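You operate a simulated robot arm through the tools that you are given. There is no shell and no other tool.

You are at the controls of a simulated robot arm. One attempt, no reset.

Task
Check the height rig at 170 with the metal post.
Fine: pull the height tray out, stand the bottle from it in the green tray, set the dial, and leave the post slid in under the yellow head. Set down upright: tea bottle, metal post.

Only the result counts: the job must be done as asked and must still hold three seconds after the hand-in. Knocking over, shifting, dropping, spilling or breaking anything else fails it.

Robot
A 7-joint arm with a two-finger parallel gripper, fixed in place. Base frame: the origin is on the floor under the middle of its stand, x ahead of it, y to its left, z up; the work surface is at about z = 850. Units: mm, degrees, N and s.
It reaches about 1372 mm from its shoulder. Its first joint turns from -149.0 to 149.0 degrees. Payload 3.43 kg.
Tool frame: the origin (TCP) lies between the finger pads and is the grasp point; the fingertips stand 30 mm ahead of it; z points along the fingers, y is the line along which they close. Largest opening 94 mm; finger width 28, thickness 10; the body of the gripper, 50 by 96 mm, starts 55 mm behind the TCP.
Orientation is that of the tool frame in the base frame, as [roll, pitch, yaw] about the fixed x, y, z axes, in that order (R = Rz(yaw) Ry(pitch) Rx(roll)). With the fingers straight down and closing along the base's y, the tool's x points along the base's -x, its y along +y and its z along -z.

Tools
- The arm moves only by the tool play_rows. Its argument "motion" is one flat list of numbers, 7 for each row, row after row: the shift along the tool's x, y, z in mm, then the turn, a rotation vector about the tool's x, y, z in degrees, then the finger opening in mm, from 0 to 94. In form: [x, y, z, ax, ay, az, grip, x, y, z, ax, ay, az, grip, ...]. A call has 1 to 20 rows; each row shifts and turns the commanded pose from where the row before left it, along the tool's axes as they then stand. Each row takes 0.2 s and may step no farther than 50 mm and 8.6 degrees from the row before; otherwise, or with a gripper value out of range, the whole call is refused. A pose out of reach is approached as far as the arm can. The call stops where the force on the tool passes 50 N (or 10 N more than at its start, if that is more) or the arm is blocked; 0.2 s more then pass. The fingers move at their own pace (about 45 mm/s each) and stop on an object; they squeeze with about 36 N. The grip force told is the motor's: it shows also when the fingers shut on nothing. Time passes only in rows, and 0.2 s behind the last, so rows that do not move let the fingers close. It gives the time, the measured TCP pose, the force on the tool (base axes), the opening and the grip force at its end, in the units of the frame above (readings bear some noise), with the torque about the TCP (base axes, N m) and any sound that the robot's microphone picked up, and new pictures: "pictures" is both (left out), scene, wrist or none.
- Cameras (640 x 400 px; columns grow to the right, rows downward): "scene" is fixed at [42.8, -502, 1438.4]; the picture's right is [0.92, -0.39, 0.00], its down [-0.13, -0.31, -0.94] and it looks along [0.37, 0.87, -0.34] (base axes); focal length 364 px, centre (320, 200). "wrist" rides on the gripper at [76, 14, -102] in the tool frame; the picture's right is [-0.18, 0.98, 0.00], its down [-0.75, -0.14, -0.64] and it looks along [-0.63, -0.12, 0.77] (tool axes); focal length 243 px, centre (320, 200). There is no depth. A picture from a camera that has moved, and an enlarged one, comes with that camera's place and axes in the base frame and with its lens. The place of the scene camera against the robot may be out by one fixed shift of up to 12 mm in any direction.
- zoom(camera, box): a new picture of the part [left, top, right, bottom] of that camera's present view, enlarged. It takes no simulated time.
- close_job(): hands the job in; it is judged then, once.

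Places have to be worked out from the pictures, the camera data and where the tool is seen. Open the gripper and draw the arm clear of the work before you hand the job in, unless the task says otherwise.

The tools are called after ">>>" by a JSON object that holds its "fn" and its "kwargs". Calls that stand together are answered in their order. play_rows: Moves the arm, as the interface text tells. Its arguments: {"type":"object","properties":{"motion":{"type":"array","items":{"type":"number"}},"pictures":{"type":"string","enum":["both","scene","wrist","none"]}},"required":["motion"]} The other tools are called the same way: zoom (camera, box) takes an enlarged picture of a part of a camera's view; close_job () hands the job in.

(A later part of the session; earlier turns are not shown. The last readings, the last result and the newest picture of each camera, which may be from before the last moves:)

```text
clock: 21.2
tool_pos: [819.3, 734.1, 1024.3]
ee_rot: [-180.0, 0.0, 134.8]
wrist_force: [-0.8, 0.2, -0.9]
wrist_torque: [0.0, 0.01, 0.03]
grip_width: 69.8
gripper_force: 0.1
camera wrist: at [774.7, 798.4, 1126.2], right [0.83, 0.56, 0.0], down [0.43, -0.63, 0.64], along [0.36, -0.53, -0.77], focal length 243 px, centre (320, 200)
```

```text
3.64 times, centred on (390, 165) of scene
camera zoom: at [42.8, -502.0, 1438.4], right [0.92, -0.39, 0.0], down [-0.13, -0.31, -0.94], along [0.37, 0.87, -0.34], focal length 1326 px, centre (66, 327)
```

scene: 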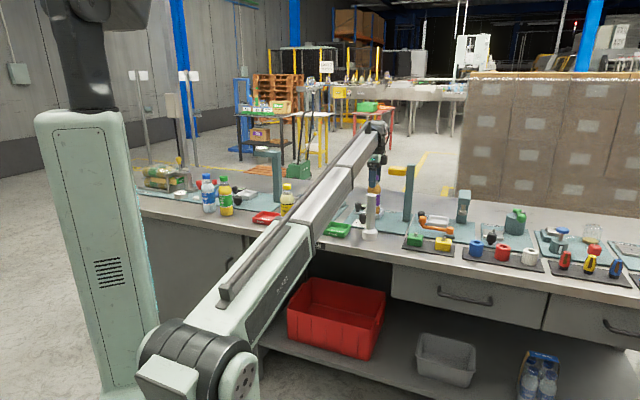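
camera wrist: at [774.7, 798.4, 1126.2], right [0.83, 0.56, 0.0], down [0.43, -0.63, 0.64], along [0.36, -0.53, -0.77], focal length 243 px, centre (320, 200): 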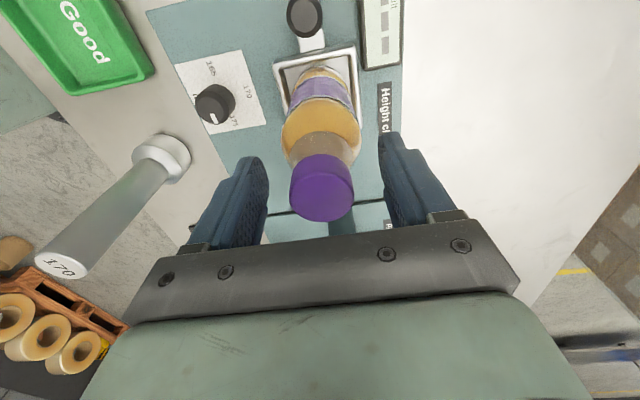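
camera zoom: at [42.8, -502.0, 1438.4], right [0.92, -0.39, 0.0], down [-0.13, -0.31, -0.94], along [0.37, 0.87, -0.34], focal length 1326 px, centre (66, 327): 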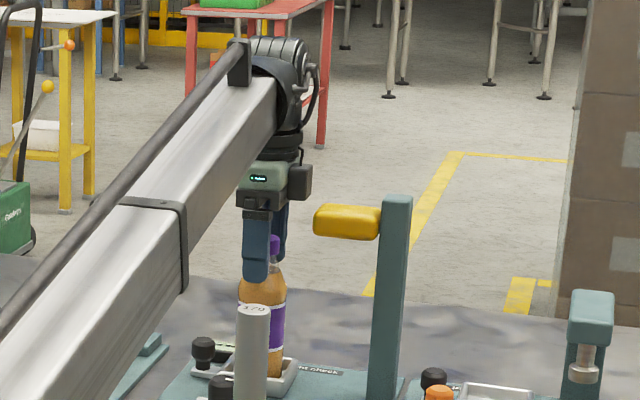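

The cap is centred between the fingers (v within about 1 mm). The tips are a bit deep toward the sloping shoulder, so I rise 8 mm and then close on the cap.

>>> {"fn": "play_rows", "kwargs": {"motion": [0, -0.5, -8, 0, 0, 0, 70, 0, 0, 0, 0, 0, 0, 50, 0, 0, 0, 0, 0, 0, 40, 0, 0, 0, 0, 0, 0, 20, 0, 0, 0, 0, 0, 0, 20, 0, 0, 0, 0, 0, 0, 20], "pictures": "both"}}

>>> {"fn": "zoom", "kwargs": {"camera": "wrist", "box": [220, 40, 440, 240]}}

>>> {"fn": "zoom", "kwargs": {"camera": "scene", "box": [340, 130, 440, 240]}}

```text
clock: 22.6
tool_pos: [819.5, 734.8, 1032.1]
ee_rot: [-180.0, -0.1, 134.8]
wrist_force: [-0.6, 1.2, 0.7]
wrist_torque: [0.01, -0.01, 0.0]
grip_width: 37.4
gripper_force: 35.8
camera wrist: at [774.4, 798.5, 1134.2], right [0.83, 0.56, 0.0], down [0.43, -0.63, 0.64], along [0.36, -0.53, -0.77], focal length 243 px, centre (320, 200)
```

scene: 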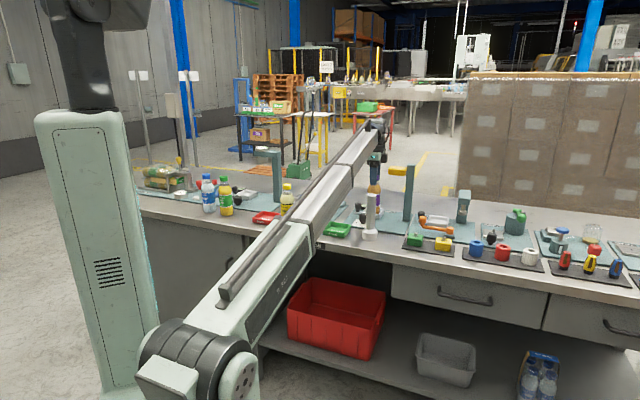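
wrist: 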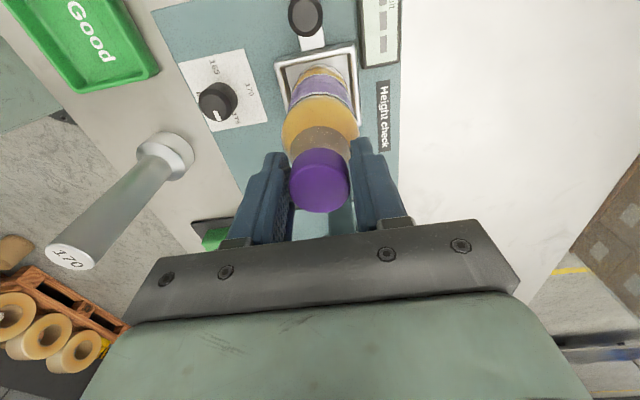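

```text
2.00 times, centred on (330, 140) of wrist
camera zoom: at [774.4, 798.5, 1134.2], right [0.83, 0.56, 0.0], down [0.43, -0.63, 0.64], along [0.36, -0.53, -0.77], focal length 485 px, centre (300, 320)
```

zoom: 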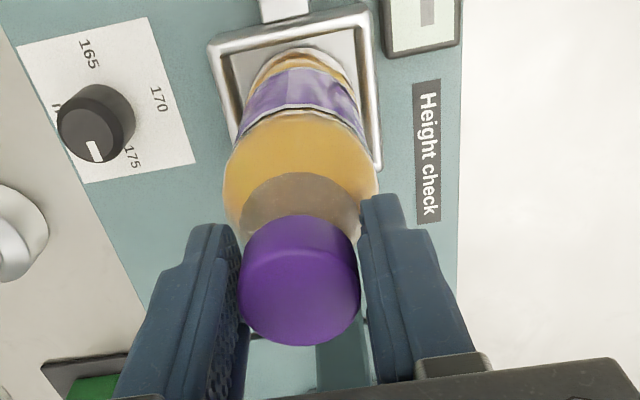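

```text
3.64 times, centred on (390, 185) of scene
camera zoom: at [42.8, -502.0, 1438.4], right [0.92, -0.39, 0.0], down [-0.13, -0.31, -0.94], along [0.37, 0.87, -0.34], focal length 1326 px, centre (66, 254)
```

zoom: 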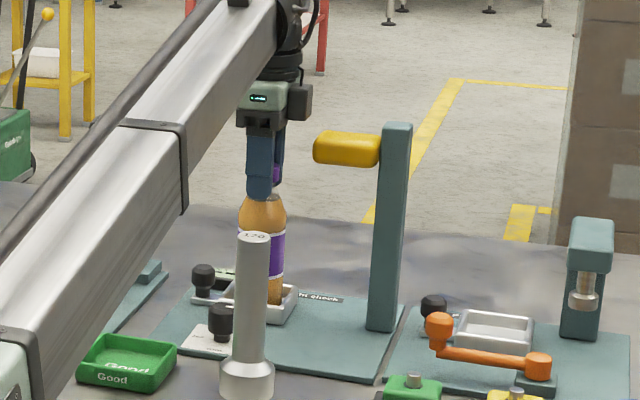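

The cap is held at 37.4 mm with a firm grip and no side load. I lift the bottle 130 mm straight up and carry it slowly toward the green tray (about u 31, v 895), passing well clear of the post.

>>> {"fn": "play_rows", "kwargs": {"motion": [0, 0, -5, 0, 0, 0, 20, 0, 0, -15, 0, 0, 0, 20, 0, 0, -25, 0, 0, 0, 20, 0, 0, -30, 0, 0, 0, 20, 0, 0, -30, 0, 0, 0, 20, 0, 0, -25, 0, 0, 0, 20, 5, -11, 0, 0, 0, 0, 20, 10, -22, 0, 0, 0, 0, 20, 12, -27, 0, 0, 0, 0, 20, 12, -27, 0, 0, 0, 0, 20, 12, -27, 0, 0, 0, 0, 20, 12, -27, 0, 0, 0, 0, 20, 12, -27, 0, 0, 0, 0, 20, 10, -22, 0, 0, 0, 0, 20, 6, -13, 0, 0, 0, 0, 20], "pictures": "both"}}

>>> {"fn": "zoom", "kwargs": {"camera": "wrist", "box": [220, 20, 440, 240]}}

>>> {"fn": "zoom", "kwargs": {"camera": "scene", "box": [300, 130, 420, 250]}}

```text
clock: 25.8
tool_pos: [613.2, 655.8, 1162.8]
ee_rot: [180.0, 0.0, 134.8]
wrist_force: [0.0, 0.1, -2.5]
wrist_torque: [-0.01, 0.02, 0.02]
grip_width: 37.2
gripper_force: 36.1
camera wrist: at [567.5, 718.8, 1265.1], right [0.83, 0.56, 0.0], down [0.43, -0.63, 0.64], along [0.36, -0.53, -0.77], focal length 243 px, centre (320, 200)
```

scene: 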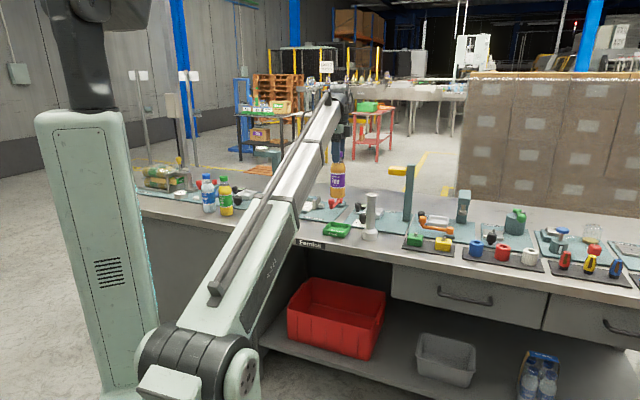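
wrist: 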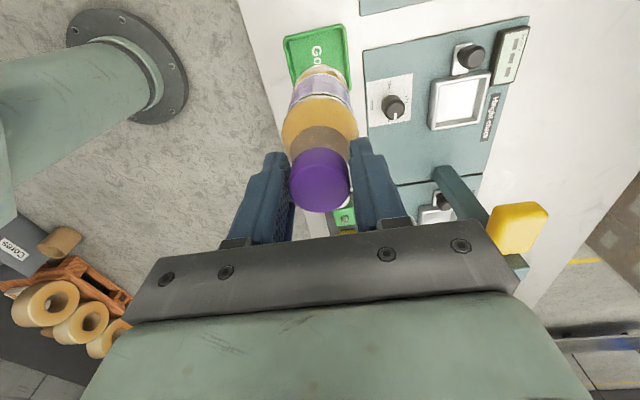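

```text
1.82 times, centred on (330, 130) of wrist
camera zoom: at [567.5, 718.8, 1265.1], right [0.83, 0.56, 0.0], down [0.43, -0.63, 0.64], along [0.36, -0.53, -0.77], focal length 441 px, centre (302, 327)
```

zoom: 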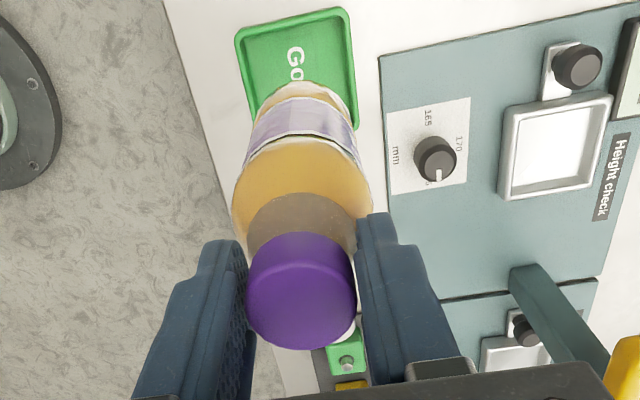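

```text
3.33 times, centred on (360, 190) of scene
camera zoom: at [42.8, -502.0, 1438.4], right [0.92, -0.39, 0.0], down [-0.13, -0.31, -0.94], along [0.37, 0.87, -0.34], focal length 1215 px, centre (187, 233)
```

zoom: 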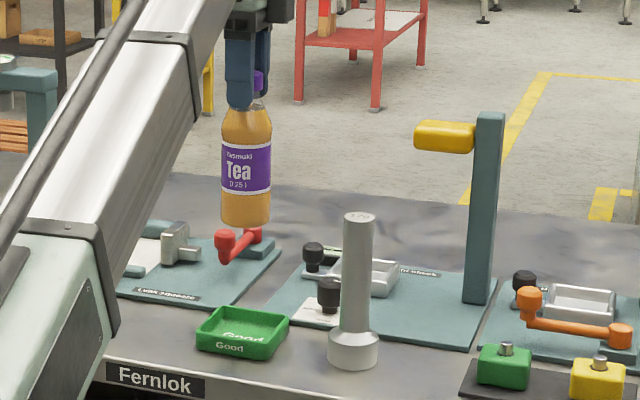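

The bottle hangs upright over the green tray, whose centre I measure at (u 31, v 894.5) against the TCP at (30, 897). I shift −2.5 mm in y and lower 120 mm.

>>> {"fn": "play_rows", "kwargs": {"motion": [0.5, -2.5, 10, 0, 0, 0, 20, 0, 0, 25, 0, 0, 0, 20, 0, 0, 30, 0, 0, 0, 20, 0, 0, 25, 0, 0, 0, 20, 0, 0, 20, 0, 0, 0, 20, 0, 0, 10, 0, 0, 0, 20], "pictures": "both"}}

>>> {"fn": "zoom", "kwargs": {"camera": "scene", "box": [300, 150, 400, 250]}}

>>> {"fn": "zoom", "kwargs": {"camera": "wrist", "box": [200, 0, 440, 240]}}

```text
clock: 27.2
tool_pos: [610.4, 654.6, 1041.9]
ee_rot: [-180.0, 0.0, 134.9]
wrist_force: [0.2, -0.7, -3.2]
wrist_torque: [-0.01, 0.02, 0.01]
grip_width: 36.9
gripper_force: 35.7
camera wrist: at [565.9, 718.5, 1143.9], right [0.83, 0.56, 0.0], down [0.43, -0.63, 0.64], along [0.36, -0.53, -0.77], focal length 243 px, centre (320, 200)
```

scene: 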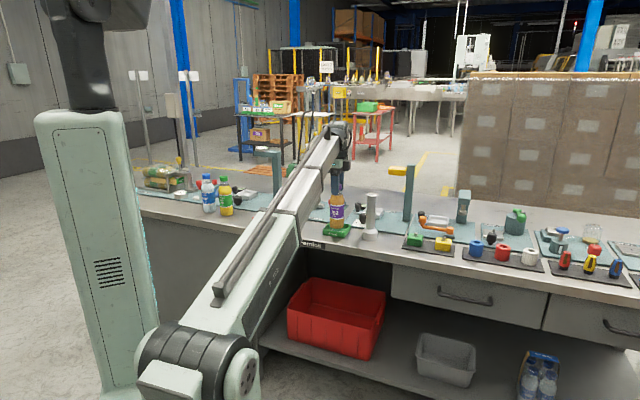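
wrist: 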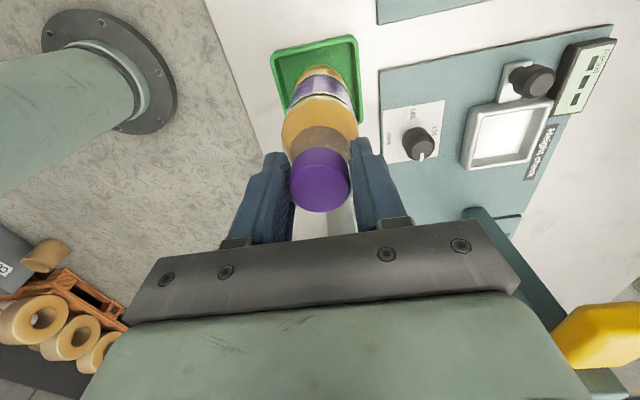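

```text
4.00 times, centred on (350, 200) of scene
camera zoom: at [42.8, -502.0, 1438.4], right [0.92, -0.39, 0.0], down [-0.13, -0.31, -0.94], along [0.37, 0.87, -0.34], focal length 1458 px, centre (200, 200)
```

zoom: 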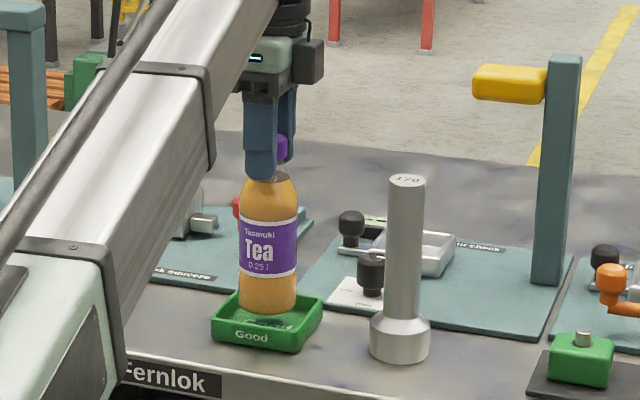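

```text
1.67 times, centred on (320, 120) of wrist
camera zoom: at [565.9, 718.5, 1143.9], right [0.83, 0.56, 0.0], down [0.43, -0.63, 0.64], along [0.36, -0.53, -0.77], focal length 404 px, centre (320, 333)
```

zoom: 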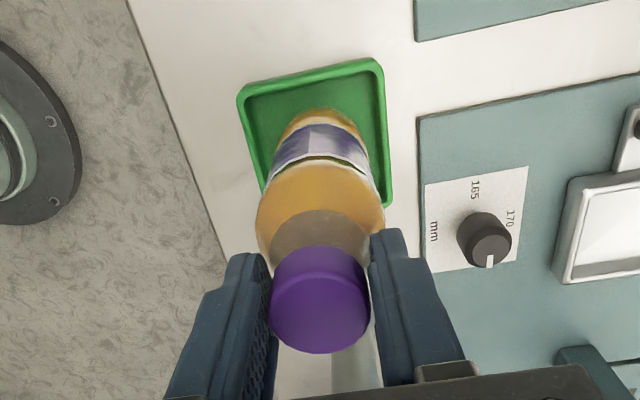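

The bottle's base is just above the tray floor and centred. I lower in small steps, watching the vertical force for contact.

>>> {"fn": "play_rows", "kwargs": {"motion": [0, 0, 5, 0, 0, 0, 20, 0, 0, 5, 0, 0, 0, 20, 0, 0, 2, 0, 0, 0, 20, 0, 0, 2, 0, 0, 0, 20], "pictures": "none"}}

```text
clock: 28.2
tool_pos: [610.3, 656.2, 1028.2]
ee_rot: [180.0, 0.1, 135.0]
wrist_force: [-0.3, -0.6, -2.6]
wrist_torque: [0.0, 0.0, 0.03]
grip_width: 37.0
gripper_force: 36.4
```

No contact yet at TCP z 1028; I continue in 2 mm steps.

>>> {"fn": "play_rows", "kwargs": {"motion": [0, 0, 2, 0, 0, 0, 20, 0, 0, 1.5, 0, 0, 0, 20, 0, 0, 0, 0, 0, 0, 20], "pictures": "none"}}

```text
clock: 29.0
tool_pos: [610.4, 654.2, 1023.5]
ee_rot: [179.9, 0.0, 134.9]
wrist_force: [0.1, 0.3, -2.2]
wrist_torque: [-0.02, 0.03, -0.03]
grip_width: 37.1
gripper_force: 36.3
```

>>> {"fn": "play_rows", "kwargs": {"motion": [0, 0, 1.5, 0, 0, 0, 20, 0, 0, 1.5, 0, 0, 0, 20, 0, 0, 0, 0, 0, 0, 20], "pictures": "scene"}}

>>> {"fn": "zoom", "kwargs": {"camera": "scene", "box": [310, 180, 370, 245]}}

```text
clock: 29.8
tool_pos: [610.1, 654.6, 1022.4]
ee_rot: [179.8, 0.0, 134.9]
wrist_force: [2.8, 1.6, 15.7]
wrist_torque: [-0.03, -0.22, 0.04]
grip_width: 37.0
gripper_force: 35.7
```

scene: 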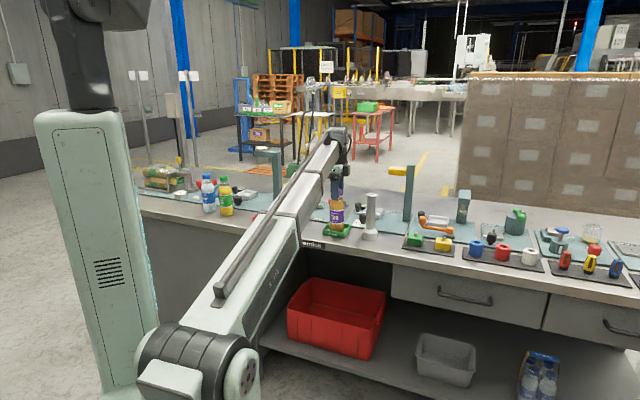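

```text
6.15 times, centred on (340, 212) of scene
camera zoom: at [42.8, -502.0, 1438.4], right [0.92, -0.39, 0.0], down [-0.13, -0.31, -0.94], along [0.37, 0.87, -0.34], focal length 2243 px, centre (197, 123)
```

zoom: 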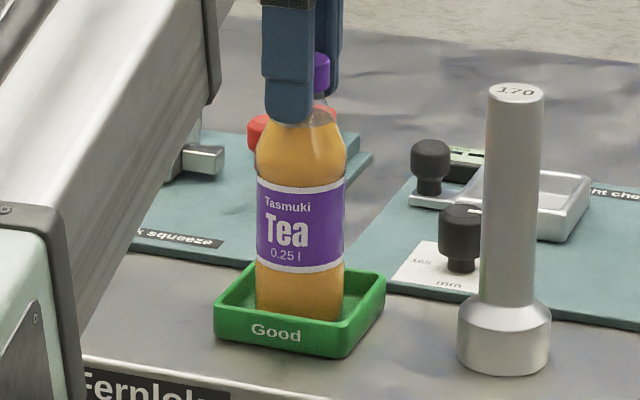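

Contact: the vertical force went to +15.7 N, so the bottle stands on the tray floor. I ease up 1 mm, open the fingers and withdraw straight up.

>>> {"fn": "play_rows", "kwargs": {"motion": [0, 0, -1, 0, 0, 0, 20, 0, 0, 0, 0, 0, 0, 45, 0, 0, 0, 0, 0, 0, 60, 0, 0, 0, 0, 0, 0, 70, 0, 0, -10, 0, 0, 0, 70, 0, 0, -30, 0, 0, 0, 70, 0, 0, -40, 0, 0, 0, 70, 0, 0, -40, 0, 0, 0, 70], "pictures": "both"}}

>>> {"fn": "zoom", "kwargs": {"camera": "scene", "box": [310, 150, 410, 250]}}

>>> {"fn": "zoom", "kwargs": {"camera": "wrist", "box": [200, 0, 440, 240]}}

```text
clock: 31.6
tool_pos: [610.4, 654.0, 1142.4]
ee_rot: [180.0, 0.0, 134.9]
wrist_force: [-0.4, 0.2, 0.5]
wrist_torque: [-0.01, 0.01, -0.01]
grip_width: 69.9
gripper_force: 0.0
camera wrist: at [565.3, 717.8, 1243.7], right [0.83, 0.56, 0.0], down [0.43, -0.63, 0.64], along [0.36, -0.53, -0.77], focal length 243 px, centre (320, 200)
```

scene: 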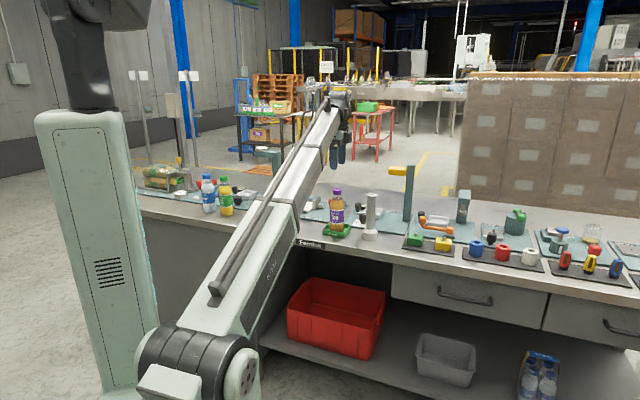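
wrist: 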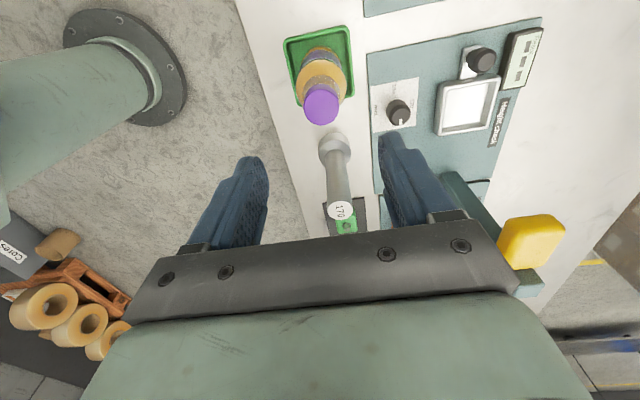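

```text
4.00 times, centred on (360, 200) of scene
camera zoom: at [42.8, -502.0, 1438.4], right [0.92, -0.39, 0.0], down [-0.13, -0.31, -0.94], along [0.37, 0.87, -0.34], focal length 1458 px, centre (160, 200)
```

zoom: 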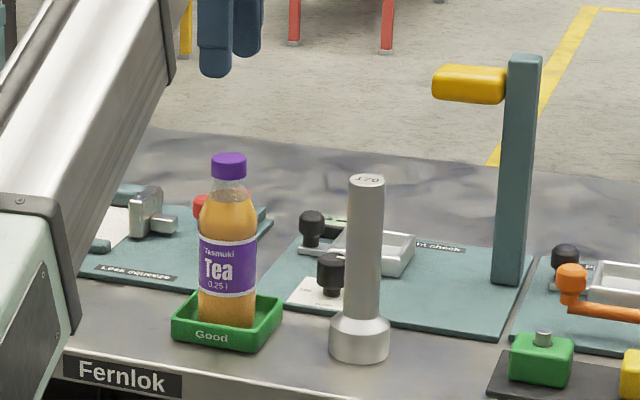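

```text
1.67 times, centred on (320, 120) of wrist
camera zoom: at [565.3, 717.8, 1243.7], right [0.83, 0.56, 0.0], down [0.43, -0.63, 0.64], along [0.36, -0.53, -0.77], focal length 404 px, centre (320, 333)
```

zoom: 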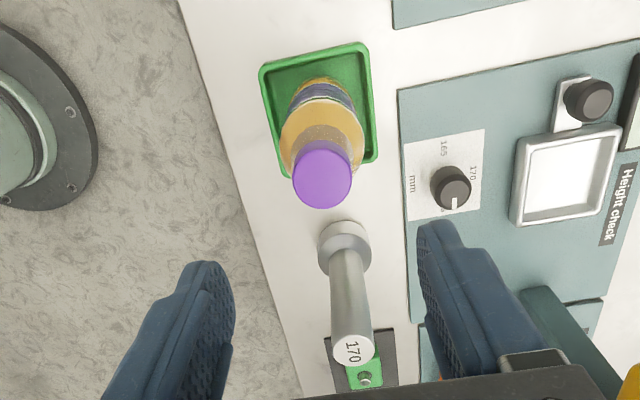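

The bottle stands upright and centred in the green tray. Next is the dial at (u −43, v 996), i.e. about (735, 674): I move above it and turn the tool to yaw 60°, so that the 90° anticlockwise turn swings the camera away from bottle and post.

>>> {"fn": "play_rows", "kwargs": {"motion": [-24.6, 34, 0, 0, 0, 0, 50, -24.6, 34, 0, 0, 0, 0, 50, -24.6, 34, 0, 0, 0, 0, 50, 0, 0, 0, 0, 0, 7.5, 50, 0, 0, 0, 0, 0, 7.5, 50, 0, 0, 0, 0, 0, 7.5, 50, 0, 0, 0, 0, 0, 7.5, 50, 0, 0, 0, 0, 0, 7.5, 50, 0, 0, 0, 0, 0, 7.5, 50, 0, 0, 0, 0, 0, 7.5, 50, 0, 0, 0, 0, 0, 7.5, 50, 0, 0, 0, 0, 0, 7.5, 50, 0, 0, 0, 0, 0, 7.5, 50, 0, 0, 25, 0, 0, 0, 50, 0, 0, 25, 0, 0, 0, 50], "pictures": "both"}}

>>> {"fn": "zoom", "kwargs": {"camera": "wrist", "box": [220, 20, 440, 240]}}

```text
clock: 34.8
tool_pos: [735.4, 673.7, 1093.9]
ee_rot: [180.0, 0.0, 59.9]
wrist_force: [-0.6, -0.1, -0.3]
wrist_torque: [0.03, -0.01, -0.02]
grip_width: 50.3
gripper_force: 0.1
camera wrist: at [784.6, 731.8, 1195.9], right [0.76, -0.65, 0.0], down [-0.5, -0.58, 0.64], along [-0.42, -0.49, -0.77], focal length 243 px, centre (320, 200)
```

scene: 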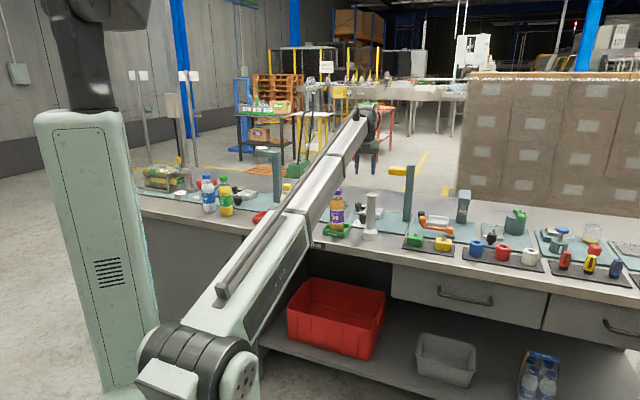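
wrist: 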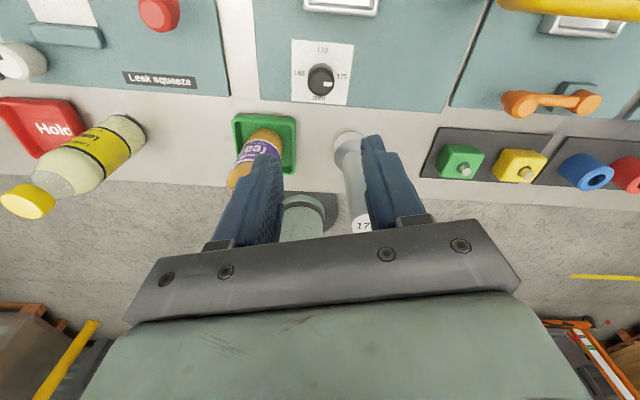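

```text
1.82 times, centred on (330, 130) of wrist
camera zoom: at [784.6, 731.8, 1195.9], right [0.76, -0.65, 0.0], down [-0.5, -0.58, 0.64], along [-0.42, -0.49, -0.77], focal length 441 px, centre (302, 327)
```

zoom: 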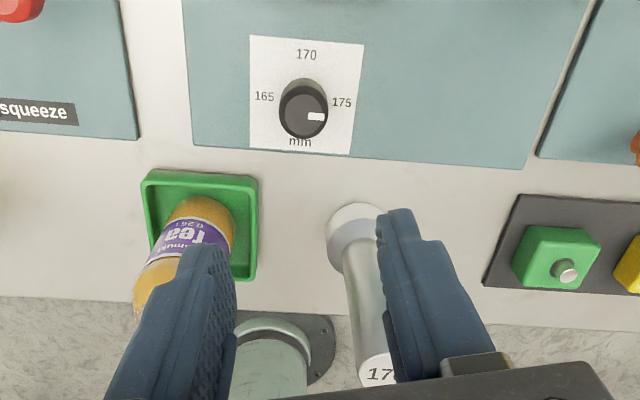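

The card reads 165 left, 170 at the back, 175 right, with the pointer on 175, and the dial's centre (735.5, 674.5) is right under the TCP. I descend to z≈902 and grip the dial.

>>> {"fn": "play_rows", "kwargs": {"motion": [0, 0, 45, 0, 0, 0, 50, 0, 0, 45, 0, 0, 0, 50, 0, 0, 45, 0, 0, 0, 50, 0, 0, 40, 0, 0, 0, 50, 0, 0, 16, 0, 0, 0, 50, 0, 0, 0, 0, 0, 0, 50], "pictures": "both"}}

>>> {"fn": "zoom", "kwargs": {"camera": "wrist", "box": [220, 60, 440, 240]}}

>>> {"fn": "zoom", "kwargs": {"camera": "scene", "box": [310, 150, 410, 250]}}

```text
clock: 36.2
tool_pos: [734.8, 674.2, 900.0]
ee_rot: [179.9, 0.1, 59.9]
wrist_force: [-0.6, -0.8, -1.1]
wrist_torque: [0.01, 0.0, 0.01]
grip_width: 49.9
gripper_force: 0.0
camera wrist: at [784.3, 732.5, 1003.4], right [0.76, -0.65, 0.0], down [-0.5, -0.58, 0.64], along [-0.42, -0.49, -0.77], focal length 243 px, centre (320, 200)
```

scene: 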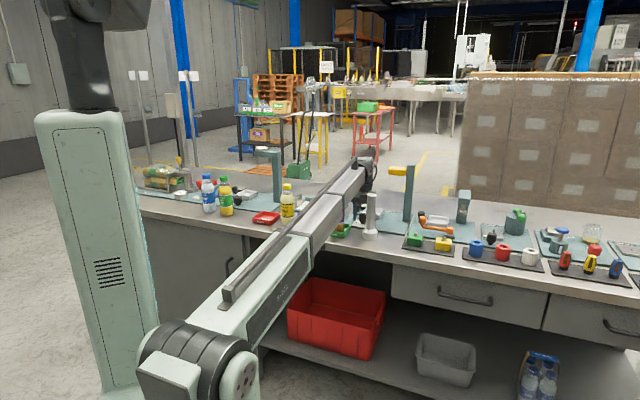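
wrist: 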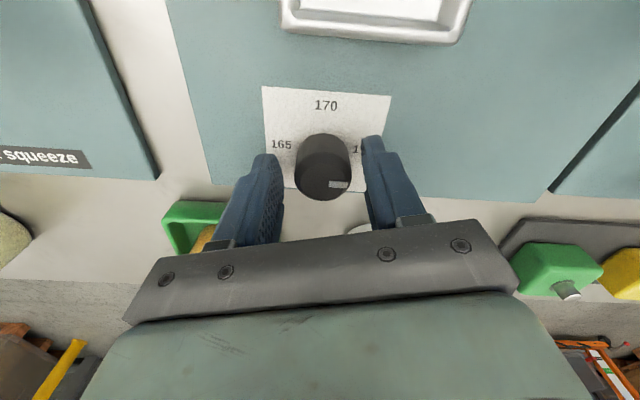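

```text
2.22 times, centred on (330, 150) of wrist
camera zoom: at [784.3, 732.5, 1003.4], right [0.76, -0.65, 0.0], down [-0.5, -0.58, 0.64], along [-0.42, -0.49, -0.77], focal length 539 px, centre (298, 311)
```

zoom: 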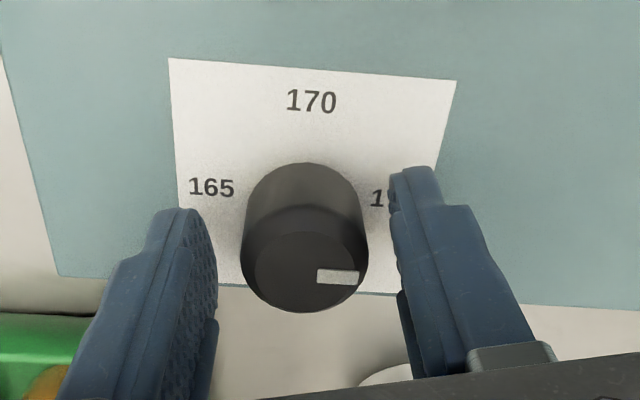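

```text
4.00 times, centred on (360, 200) of scene
camera zoom: at [42.8, -502.0, 1438.4], right [0.92, -0.39, 0.0], down [-0.13, -0.31, -0.94], along [0.37, 0.87, -0.34], focal length 1458 px, centre (160, 200)
```

zoom: 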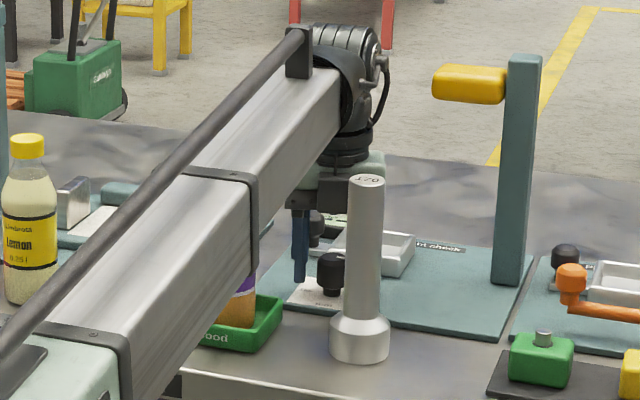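

The fingers straddle the dial. Before closing I check that the bottle in the green tray is still upright beneath the forearm.

>>> {"fn": "zoom", "kwargs": {"camera": "scene", "box": [320, 190, 370, 245]}}

>>> {"fn": "zoom", "kwargs": {"camera": "wrist", "box": [150, 180, 260, 260]}}

```text
7.27 times, centred on (345, 218) of scene
camera zoom: at [42.8, -502.0, 1438.4], right [0.92, -0.39, 0.0], down [-0.13, -0.31, -0.94], along [0.37, 0.87, -0.34], focal length 2651 px, centre (138, 73)
```

zoom: 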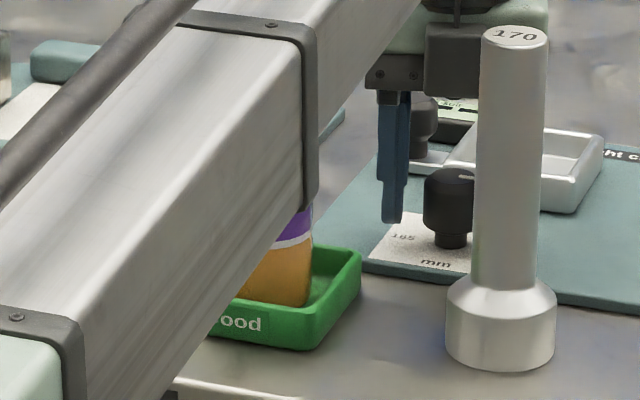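

```text
5.00 times, centred on (205, 220) of wrist
camera zoom: at [784.3, 732.5, 1003.4], right [0.76, -0.65, 0.0], down [-0.5, -0.58, 0.64], along [-0.42, -0.49, -0.77], focal length 1213 px, centre (895, 100)
```

zoom: 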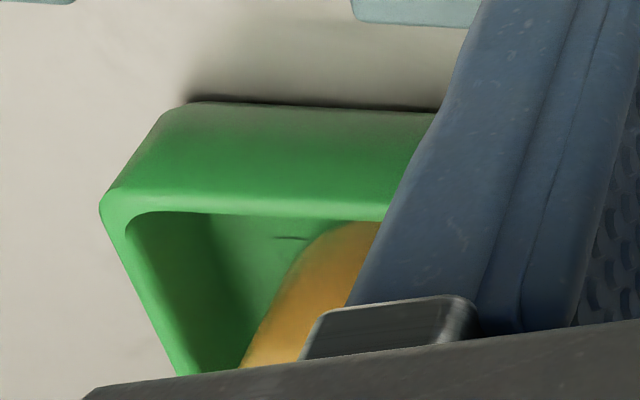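

The bottle's edge is vertical and it is undisturbed. I close on the dial now.

>>> {"fn": "play_rows", "kwargs": {"motion": [0, 0, 0, 0, 0, 0, 38, 0, 0, 0, 0, 0, 0, 15, 0, 0, 0, 0, 0, 0, 15, 0, 0, 0, 0, 0, 0, 15], "pictures": "wrist"}}

>>> {"fn": "zoom", "kwargs": {"camera": "wrist", "box": [220, 60, 440, 240]}}

```text
clock: 37.2
tool_pos: [737.6, 673.9, 901.5]
ee_rot: [179.9, 0.0, 59.7]
wrist_force: [14.8, -7.1, -0.2]
wrist_torque: [-0.27, -0.53, -0.04]
grip_width: 31.4
gripper_force: 44.9
camera wrist: at [785.8, 731.6, 1003.6], right [0.76, -0.65, 0.0], down [-0.5, -0.58, 0.64], along [-0.42, -0.49, -0.77], focal length 243 px, centre (320, 200)
```

wrist: 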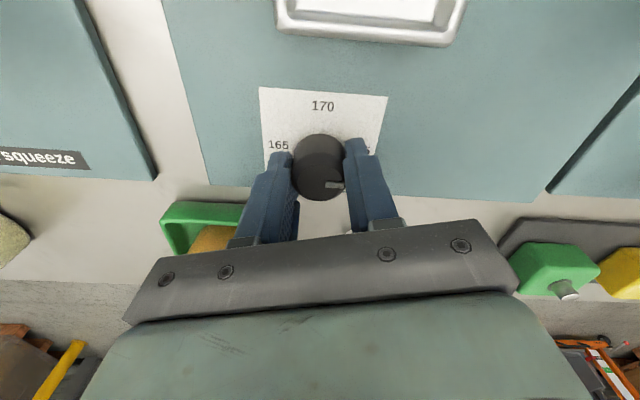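

```text
2.22 times, centred on (330, 150) of wrist
camera zoom: at [785.8, 731.6, 1003.6], right [0.76, -0.65, 0.0], down [-0.5, -0.58, 0.64], along [-0.42, -0.49, -0.77], focal length 539 px, centre (298, 311)
```

zoom: 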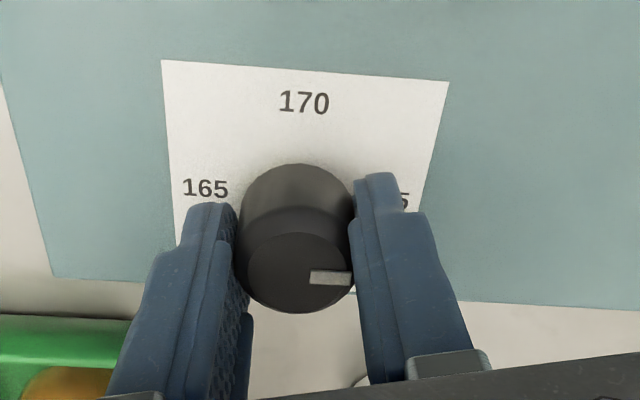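

The dial is gripped at 31.4 mm, with a 16 N push along +tool y, meaning the dial lies about 2 mm that way. I nudge +2 mm to take out the load.

>>> {"fn": "play_rows", "kwargs": {"motion": [0, 1, 0, 0, 0, 0, 15, 0, 1, 0, 0, 0, 0, 15, 0, 0, 0, 0, 0, 0, 15], "pictures": "none"}}

```text
clock: 38.0
tool_pos: [736.8, 672.2, 900.6]
ee_rot: [179.9, -0.1, 59.9]
wrist_force: [10.0, -4.6, -5.5]
wrist_torque: [0.04, -0.62, -0.03]
grip_width: 31.4
gripper_force: 45.3
```

Down to 11 N; one more 1.5 mm nudge, then I start turning anticlockwise by 30° (negative about tool z) and check.

>>> {"fn": "play_rows", "kwargs": {"motion": [0, 1.5, 0, 0, 0, 0, 15, 0, 0, 0, 0, 0, -5, 15, 0, 0, 0, 0, 0, -5, 15, 0, 0, 0, 0, 0, -5, 15, 0, 0, 0, 0, 0, -5, 15, 0, 0, 0, 0, 0, -5, 15, 0, 0, 0, 0, 0, -5, 15], "pictures": "wrist"}}

>>> {"fn": "zoom", "kwargs": {"camera": "wrist", "box": [220, 60, 440, 240]}}

```text
clock: 39.6
tool_pos: [738.2, 672.2, 901.1]
ee_rot: [-179.9, 0.0, 90.0]
wrist_force: [-1.6, 3.9, -5.8]
wrist_torque: [-0.73, 0.24, 0.0]
grip_width: 31.3
gripper_force: 44.8
camera wrist: at [750.2, 748.8, 1003.6], right [0.98, -0.18, 0.0], down [-0.14, -0.75, 0.64], along [-0.12, -0.63, -0.77], focal length 243 px, centre (320, 200)
```

wrist: 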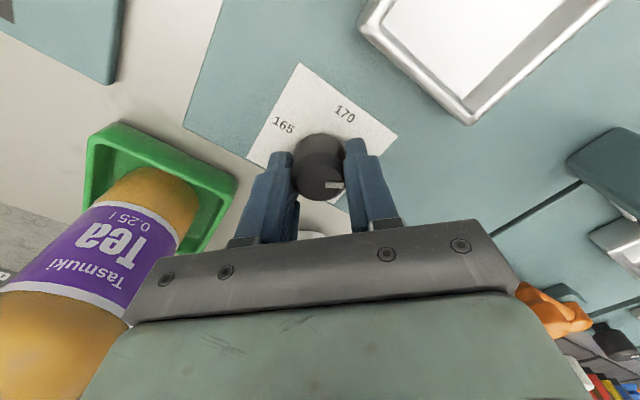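

```text
2.22 times, centred on (330, 150) of wrist
camera zoom: at [750.2, 748.8, 1003.6], right [0.98, -0.18, 0.0], down [-0.14, -0.75, 0.64], along [-0.12, -0.63, -0.77], focal length 539 px, centre (298, 311)
```

zoom: 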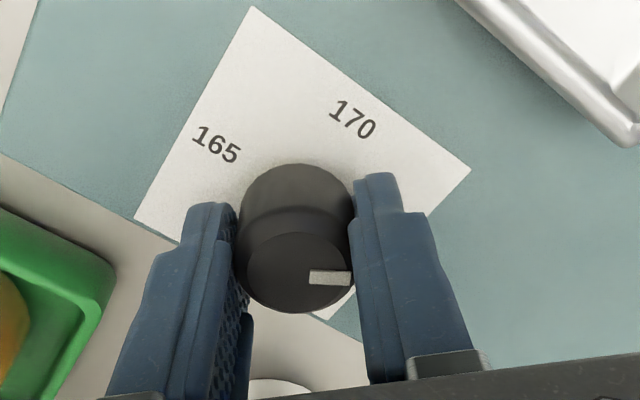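

The dial turns with the fingers (the pointer stays fixed relative to the gripper) and loads are small. I continue the remaining 60°.

>>> {"fn": "play_rows", "kwargs": {"motion": [0, 0, 0, 0, 0, -5, 15, 0, 0, 0, 0, 0, -5, 15, 0, 0, 0, 0, 0, -5, 15, 0, 0, 0, 0, 0, -5, 15, 0, 0, 0, 0, 0, -5, 15, 0, 0, 0, 0, 0, -5, 15, 0, 0, 0, 0, 0, -5, 15, 0, 0, 0, 0, 0, -5, 15, 0, 0, 0, 0, 0, -5, 15, 0, 0, 0, 0, 0, -5, 15, 0, 0, 0, 0, 0, -5, 15, 0, 0, 0, 0, 0, -5, 15, 0, 0, 0, 0, 0, 0, 15], "pictures": "both"}}

>>> {"fn": "zoom", "kwargs": {"camera": "wrist", "box": [220, 60, 440, 240]}}

>>> {"fn": "zoom", "kwargs": {"camera": "scene", "box": [310, 150, 430, 250]}}

```text
clock: 42.4
tool_pos: [739.2, 673.6, 901.1]
ee_rot: [179.9, -0.1, 150.0]
wrist_force: [14.3, 15.1, 0.7]
wrist_torque: [0.35, -0.16, 0.0]
grip_width: 31.6
gripper_force: 45.3
camera wrist: at [678.0, 723.4, 1003.6], right [0.65, 0.76, 0.0], down [0.58, -0.5, 0.64], along [0.49, -0.42, -0.77], focal length 243 px, centre (320, 200)
```

scene: 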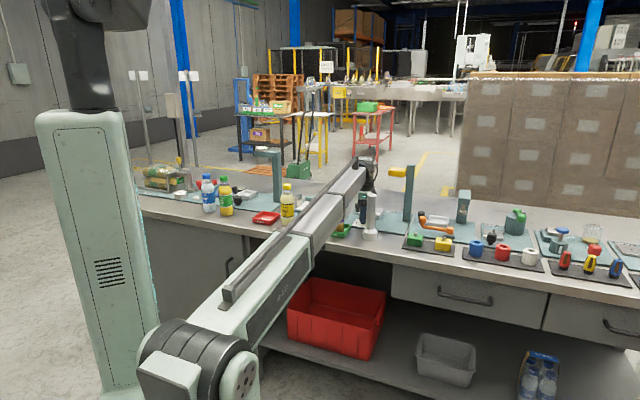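
wrist: 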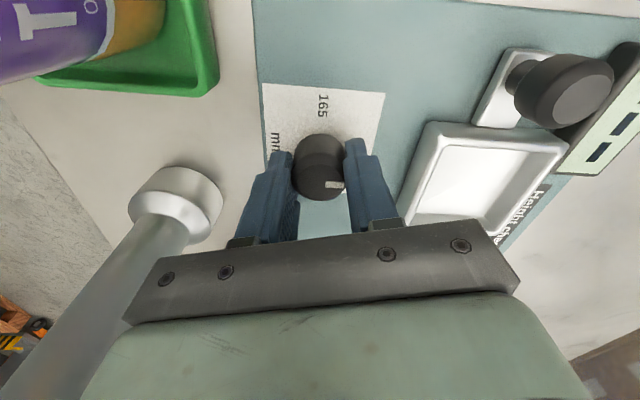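

```text
2.22 times, centred on (330, 150) of wrist
camera zoom: at [678.0, 723.4, 1003.6], right [0.65, 0.76, 0.0], down [0.58, -0.5, 0.64], along [0.49, -0.42, -0.77], focal length 539 px, centre (298, 311)
```

zoom: 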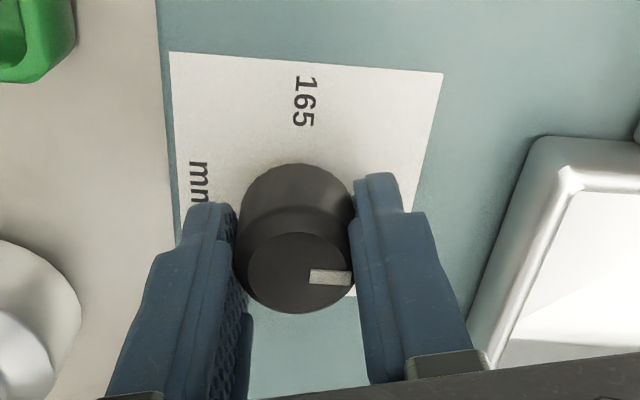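

```text
4.00 times, centred on (370, 200) of scene
camera zoom: at [42.8, -502.0, 1438.4], right [0.92, -0.39, 0.0], down [-0.13, -0.31, -0.94], along [0.37, 0.87, -0.34], focal length 1458 px, centre (120, 200)
```

zoom: 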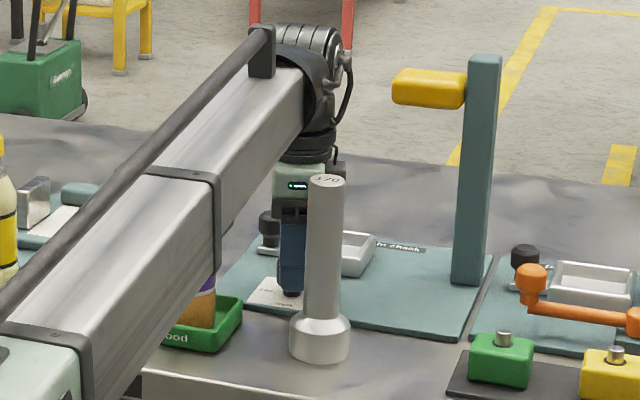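

The gripper has turned 90.2° with the pointer unmoved between the fingers, so the dial should now read 170. I take out the side load with small +y nudges before opening.

>>> {"fn": "play_rows", "kwargs": {"motion": [0, 1, 0, 0, 0, 0, 15, 0, 0.8, 0, 0, 0, 0, 15, 0, 0, 0, 0, 0, 0, 15], "pictures": "none"}}

```text
clock: 43.2
tool_pos: [738.6, 673.8, 900.4]
ee_rot: [-179.9, 0.1, 149.9]
wrist_force: [4.8, 4.9, -1.6]
wrist_torque: [0.13, -0.5, -0.04]
grip_width: 31.3
gripper_force: 45.3
```

The load is down to about 7 N. I open the fingers and rise straight up about 180 mm to view the dial.

>>> {"fn": "play_rows", "kwargs": {"motion": [0, 0, 0, 0, 0, 0, 40, 0, 0, 0, 0, 0, 0, 50, 0, 0, 0, 0, 0, 0, 50, 0, 0, -10, 0, 0, 0, 50, 0, 0, -30, 0, 0, 0, 50, 0, 0, -45, 0, 0, 0, 50, 0, 0, -45, 0, 0, 0, 50, 0, 0, -45, 0, 0, 0, 50, 0, 0, -25, 0, 0, 0, 50], "pictures": "both"}}

>>> {"fn": "zoom", "kwargs": {"camera": "wrist", "box": [220, 20, 440, 200]}}

>>> {"fn": "zoom", "kwargs": {"camera": "scene", "box": [310, 150, 430, 250]}}

```text
clock: 45.2
tool_pos: [737.7, 673.6, 1103.6]
ee_rot: [-180.0, 0.0, 149.9]
wrist_force: [-1.1, -0.1, -0.1]
wrist_torque: [0.02, 0.01, 0.02]
grip_width: 50.0
gripper_force: 0.0
camera wrist: at [678.0, 723.5, 1205.1], right [0.65, 0.76, 0.0], down [0.58, -0.5, 0.64], along [0.49, -0.42, -0.77], focal length 243 px, centre (320, 200)
```

scene: 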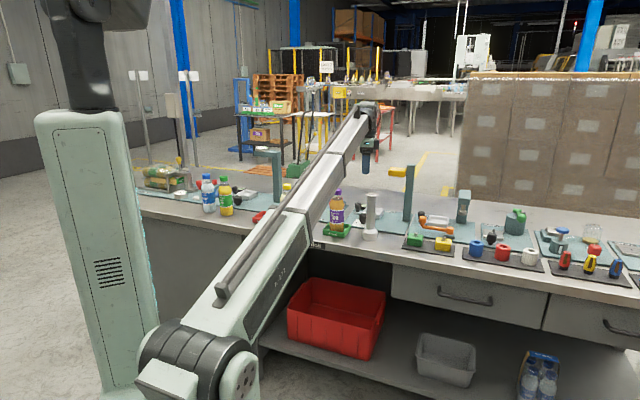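
wrist: 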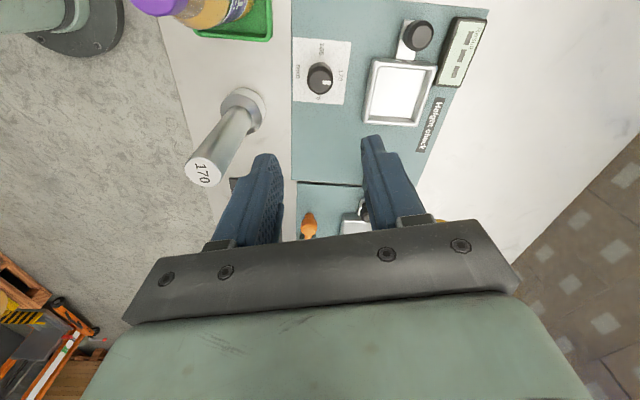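

```text
2.22 times, centred on (330, 110) of wrist
camera zoom: at [678.0, 723.5, 1205.1], right [0.65, 0.76, 0.0], down [0.58, -0.5, 0.64], along [0.49, -0.42, -0.77], focal length 539 px, centre (298, 400)
```

zoom: 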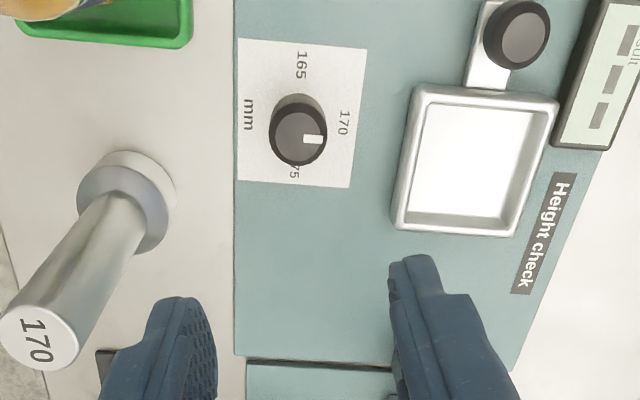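

```text
4.00 times, centred on (370, 200) of scene
camera zoom: at [42.8, -502.0, 1438.4], right [0.92, -0.39, 0.0], down [-0.13, -0.31, -0.94], along [0.37, 0.87, -0.34], focal length 1458 px, centre (120, 200)
```

zoom: 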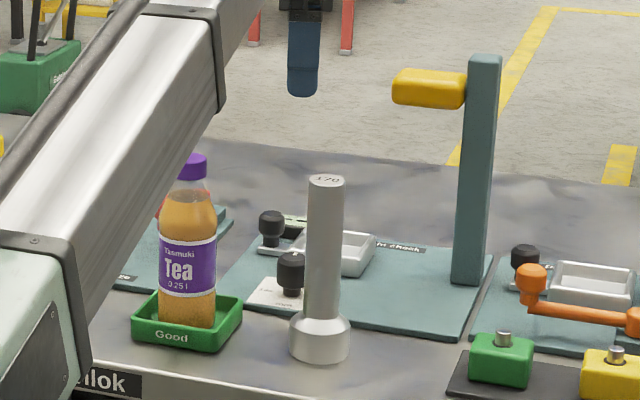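

The pointer now shows 170, and the yellow head has come down by about 5 mm with it. Next I measure the empty tray's inside and the post closely.

>>> {"fn": "zoom", "kwargs": {"camera": "wrist", "box": [355, 45, 445, 135]}}

>>> {"fn": "zoom", "kwargs": {"camera": "wrist", "box": [180, 80, 280, 195]}}

>>> {"fn": "zoom", "kwargs": {"camera": "wrist", "box": [290, 30, 355, 110]}}

>>> {"fn": "zoom", "kwargs": {"camera": "scene", "box": [375, 155, 425, 205]}}

```text
4.44 times, centred on (400, 90) of wrist
camera zoom: at [678.0, 723.5, 1205.1], right [0.65, 0.76, 0.0], down [0.58, -0.5, 0.64], along [0.49, -0.42, -0.77], focal length 1078 px, centre (-36, 689)
```

zoom: 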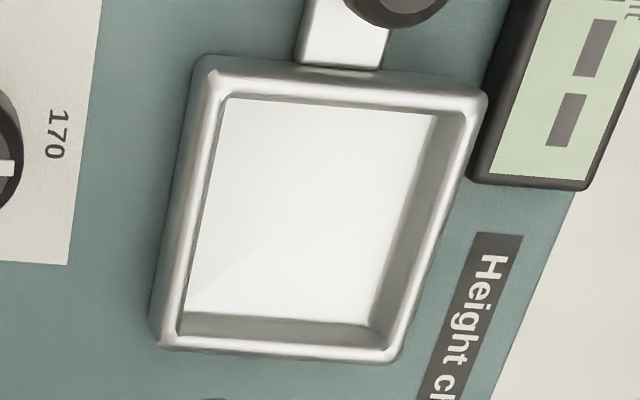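

```text
3.48 times, centred on (230, 138) of wrist
camera zoom: at [678.0, 723.5, 1205.1], right [0.65, 0.76, 0.0], down [0.58, -0.5, 0.64], along [0.49, -0.42, -0.77], focal length 844 px, centre (633, 417)
```

zoom: 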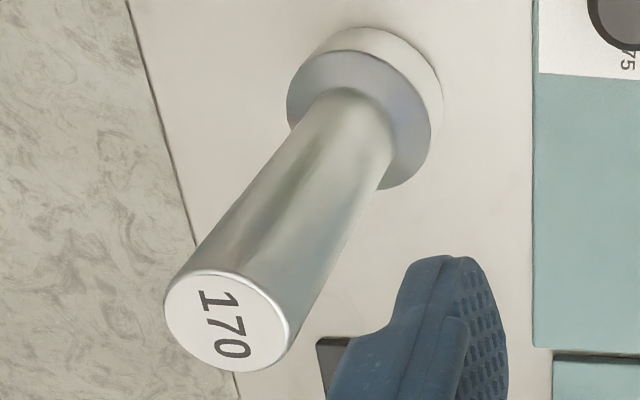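

```text
5.00 times, centred on (322, 70) of wrist
camera zoom: at [678.0, 723.5, 1205.1], right [0.65, 0.76, 0.0], down [0.58, -0.5, 0.64], along [0.49, -0.42, -0.77], focal length 1213 px, centre (308, 850)
```

zoom: 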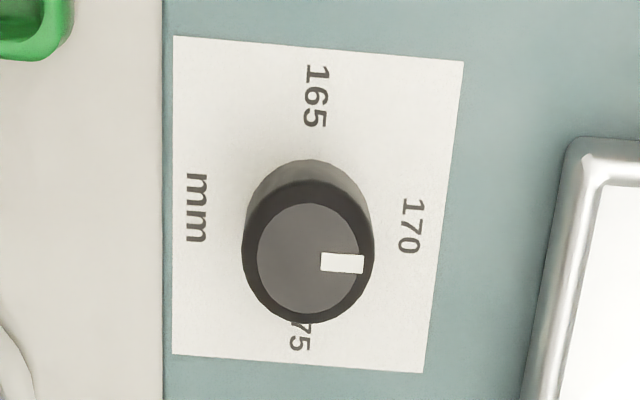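

```text
8.00 times, centred on (400, 180) of scene
camera zoom: at [42.8, -502.0, 1438.4], right [0.92, -0.39, 0.0], down [-0.13, -0.31, -0.94], along [0.37, 0.87, -0.34], focal length 2916 px, centre (-320, 360)
```

zoom: 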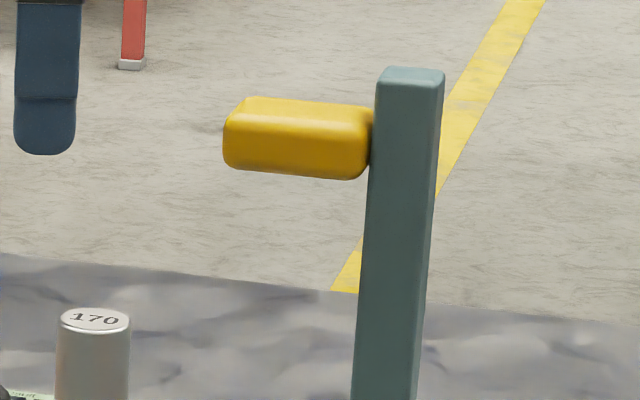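

The dial is clearly on 170. The tray's centre is at about (u −58, v 1096.5) with its inside about 64 mm wide, and the post is at (u −96.5, v 895), top ≈ 1020. I turn back to yaw 135° and move above the post with the fingers open.

>>> {"fn": "play_rows", "kwargs": {"motion": [0, 0, 0, 0, 0, 7.45, 60, 0, 0, 0, 0, 0, 7.45, 70, -17.1, -34.3, 0, 0, 0, 0, 70, -17.1, -34.3, 0, 0, 0, 0, 70, -17.1, -34.3, 0, 0, 0, 0, 70, 0, 0, 0, 0, 0, 0, 70], "pictures": "both"}}

>>> {"fn": "zoom", "kwargs": {"camera": "wrist", "box": [220, 20, 440, 240]}}

>>> {"fn": "zoom", "kwargs": {"camera": "scene", "box": [310, 130, 430, 250]}}

```text
clock: 46.6
tool_pos: [703.5, 563.3, 1099.1]
ee_rot: [-179.9, -0.1, 135.0]
wrist_force: [0.0, -0.3, -0.7]
wrist_torque: [-0.01, 0.01, 0.0]
grip_width: 70.1
gripper_force: 0.0
camera wrist: at [657.5, 628.0, 1202.4], right [0.82, 0.57, 0.0], down [0.43, -0.63, 0.64], along [0.36, -0.53, -0.77], focal length 243 px, centre (320, 200)
```

scene: 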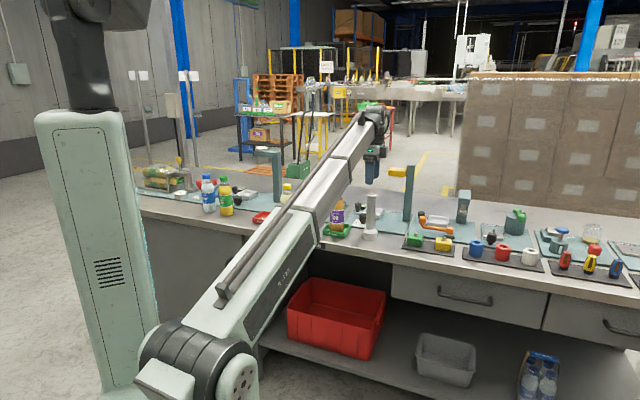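
wrist: 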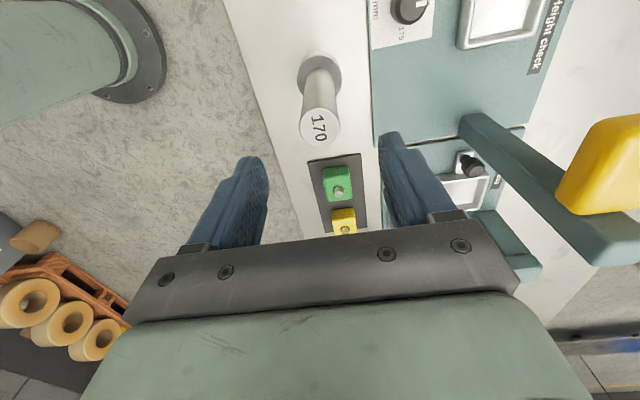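

```text
1.82 times, centred on (330, 130) of wrist
camera zoom: at [657.5, 628.0, 1202.4], right [0.82, 0.57, 0.0], down [0.43, -0.63, 0.64], along [0.36, -0.53, -0.77], focal length 441 px, centre (302, 327)
```

zoom: 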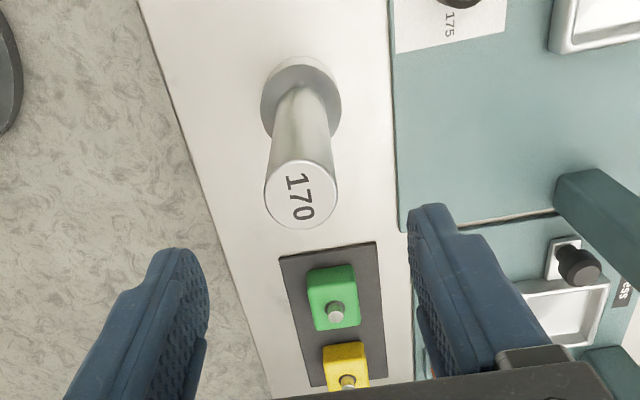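

```text
3.33 times, centred on (370, 190) of scene
camera zoom: at [42.8, -502.0, 1438.4], right [0.92, -0.39, 0.0], down [-0.13, -0.31, -0.94], along [0.37, 0.87, -0.34], focal length 1215 px, centre (153, 233)
```

zoom: 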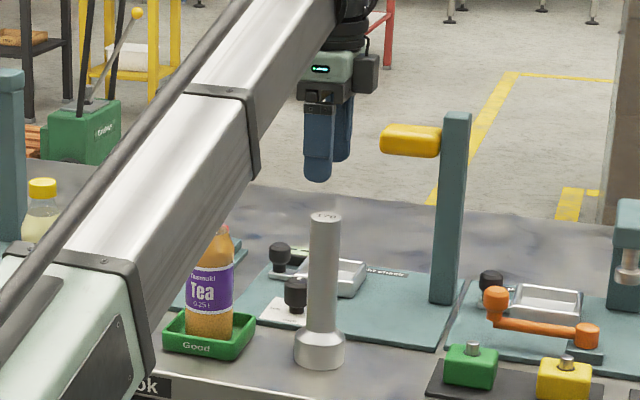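

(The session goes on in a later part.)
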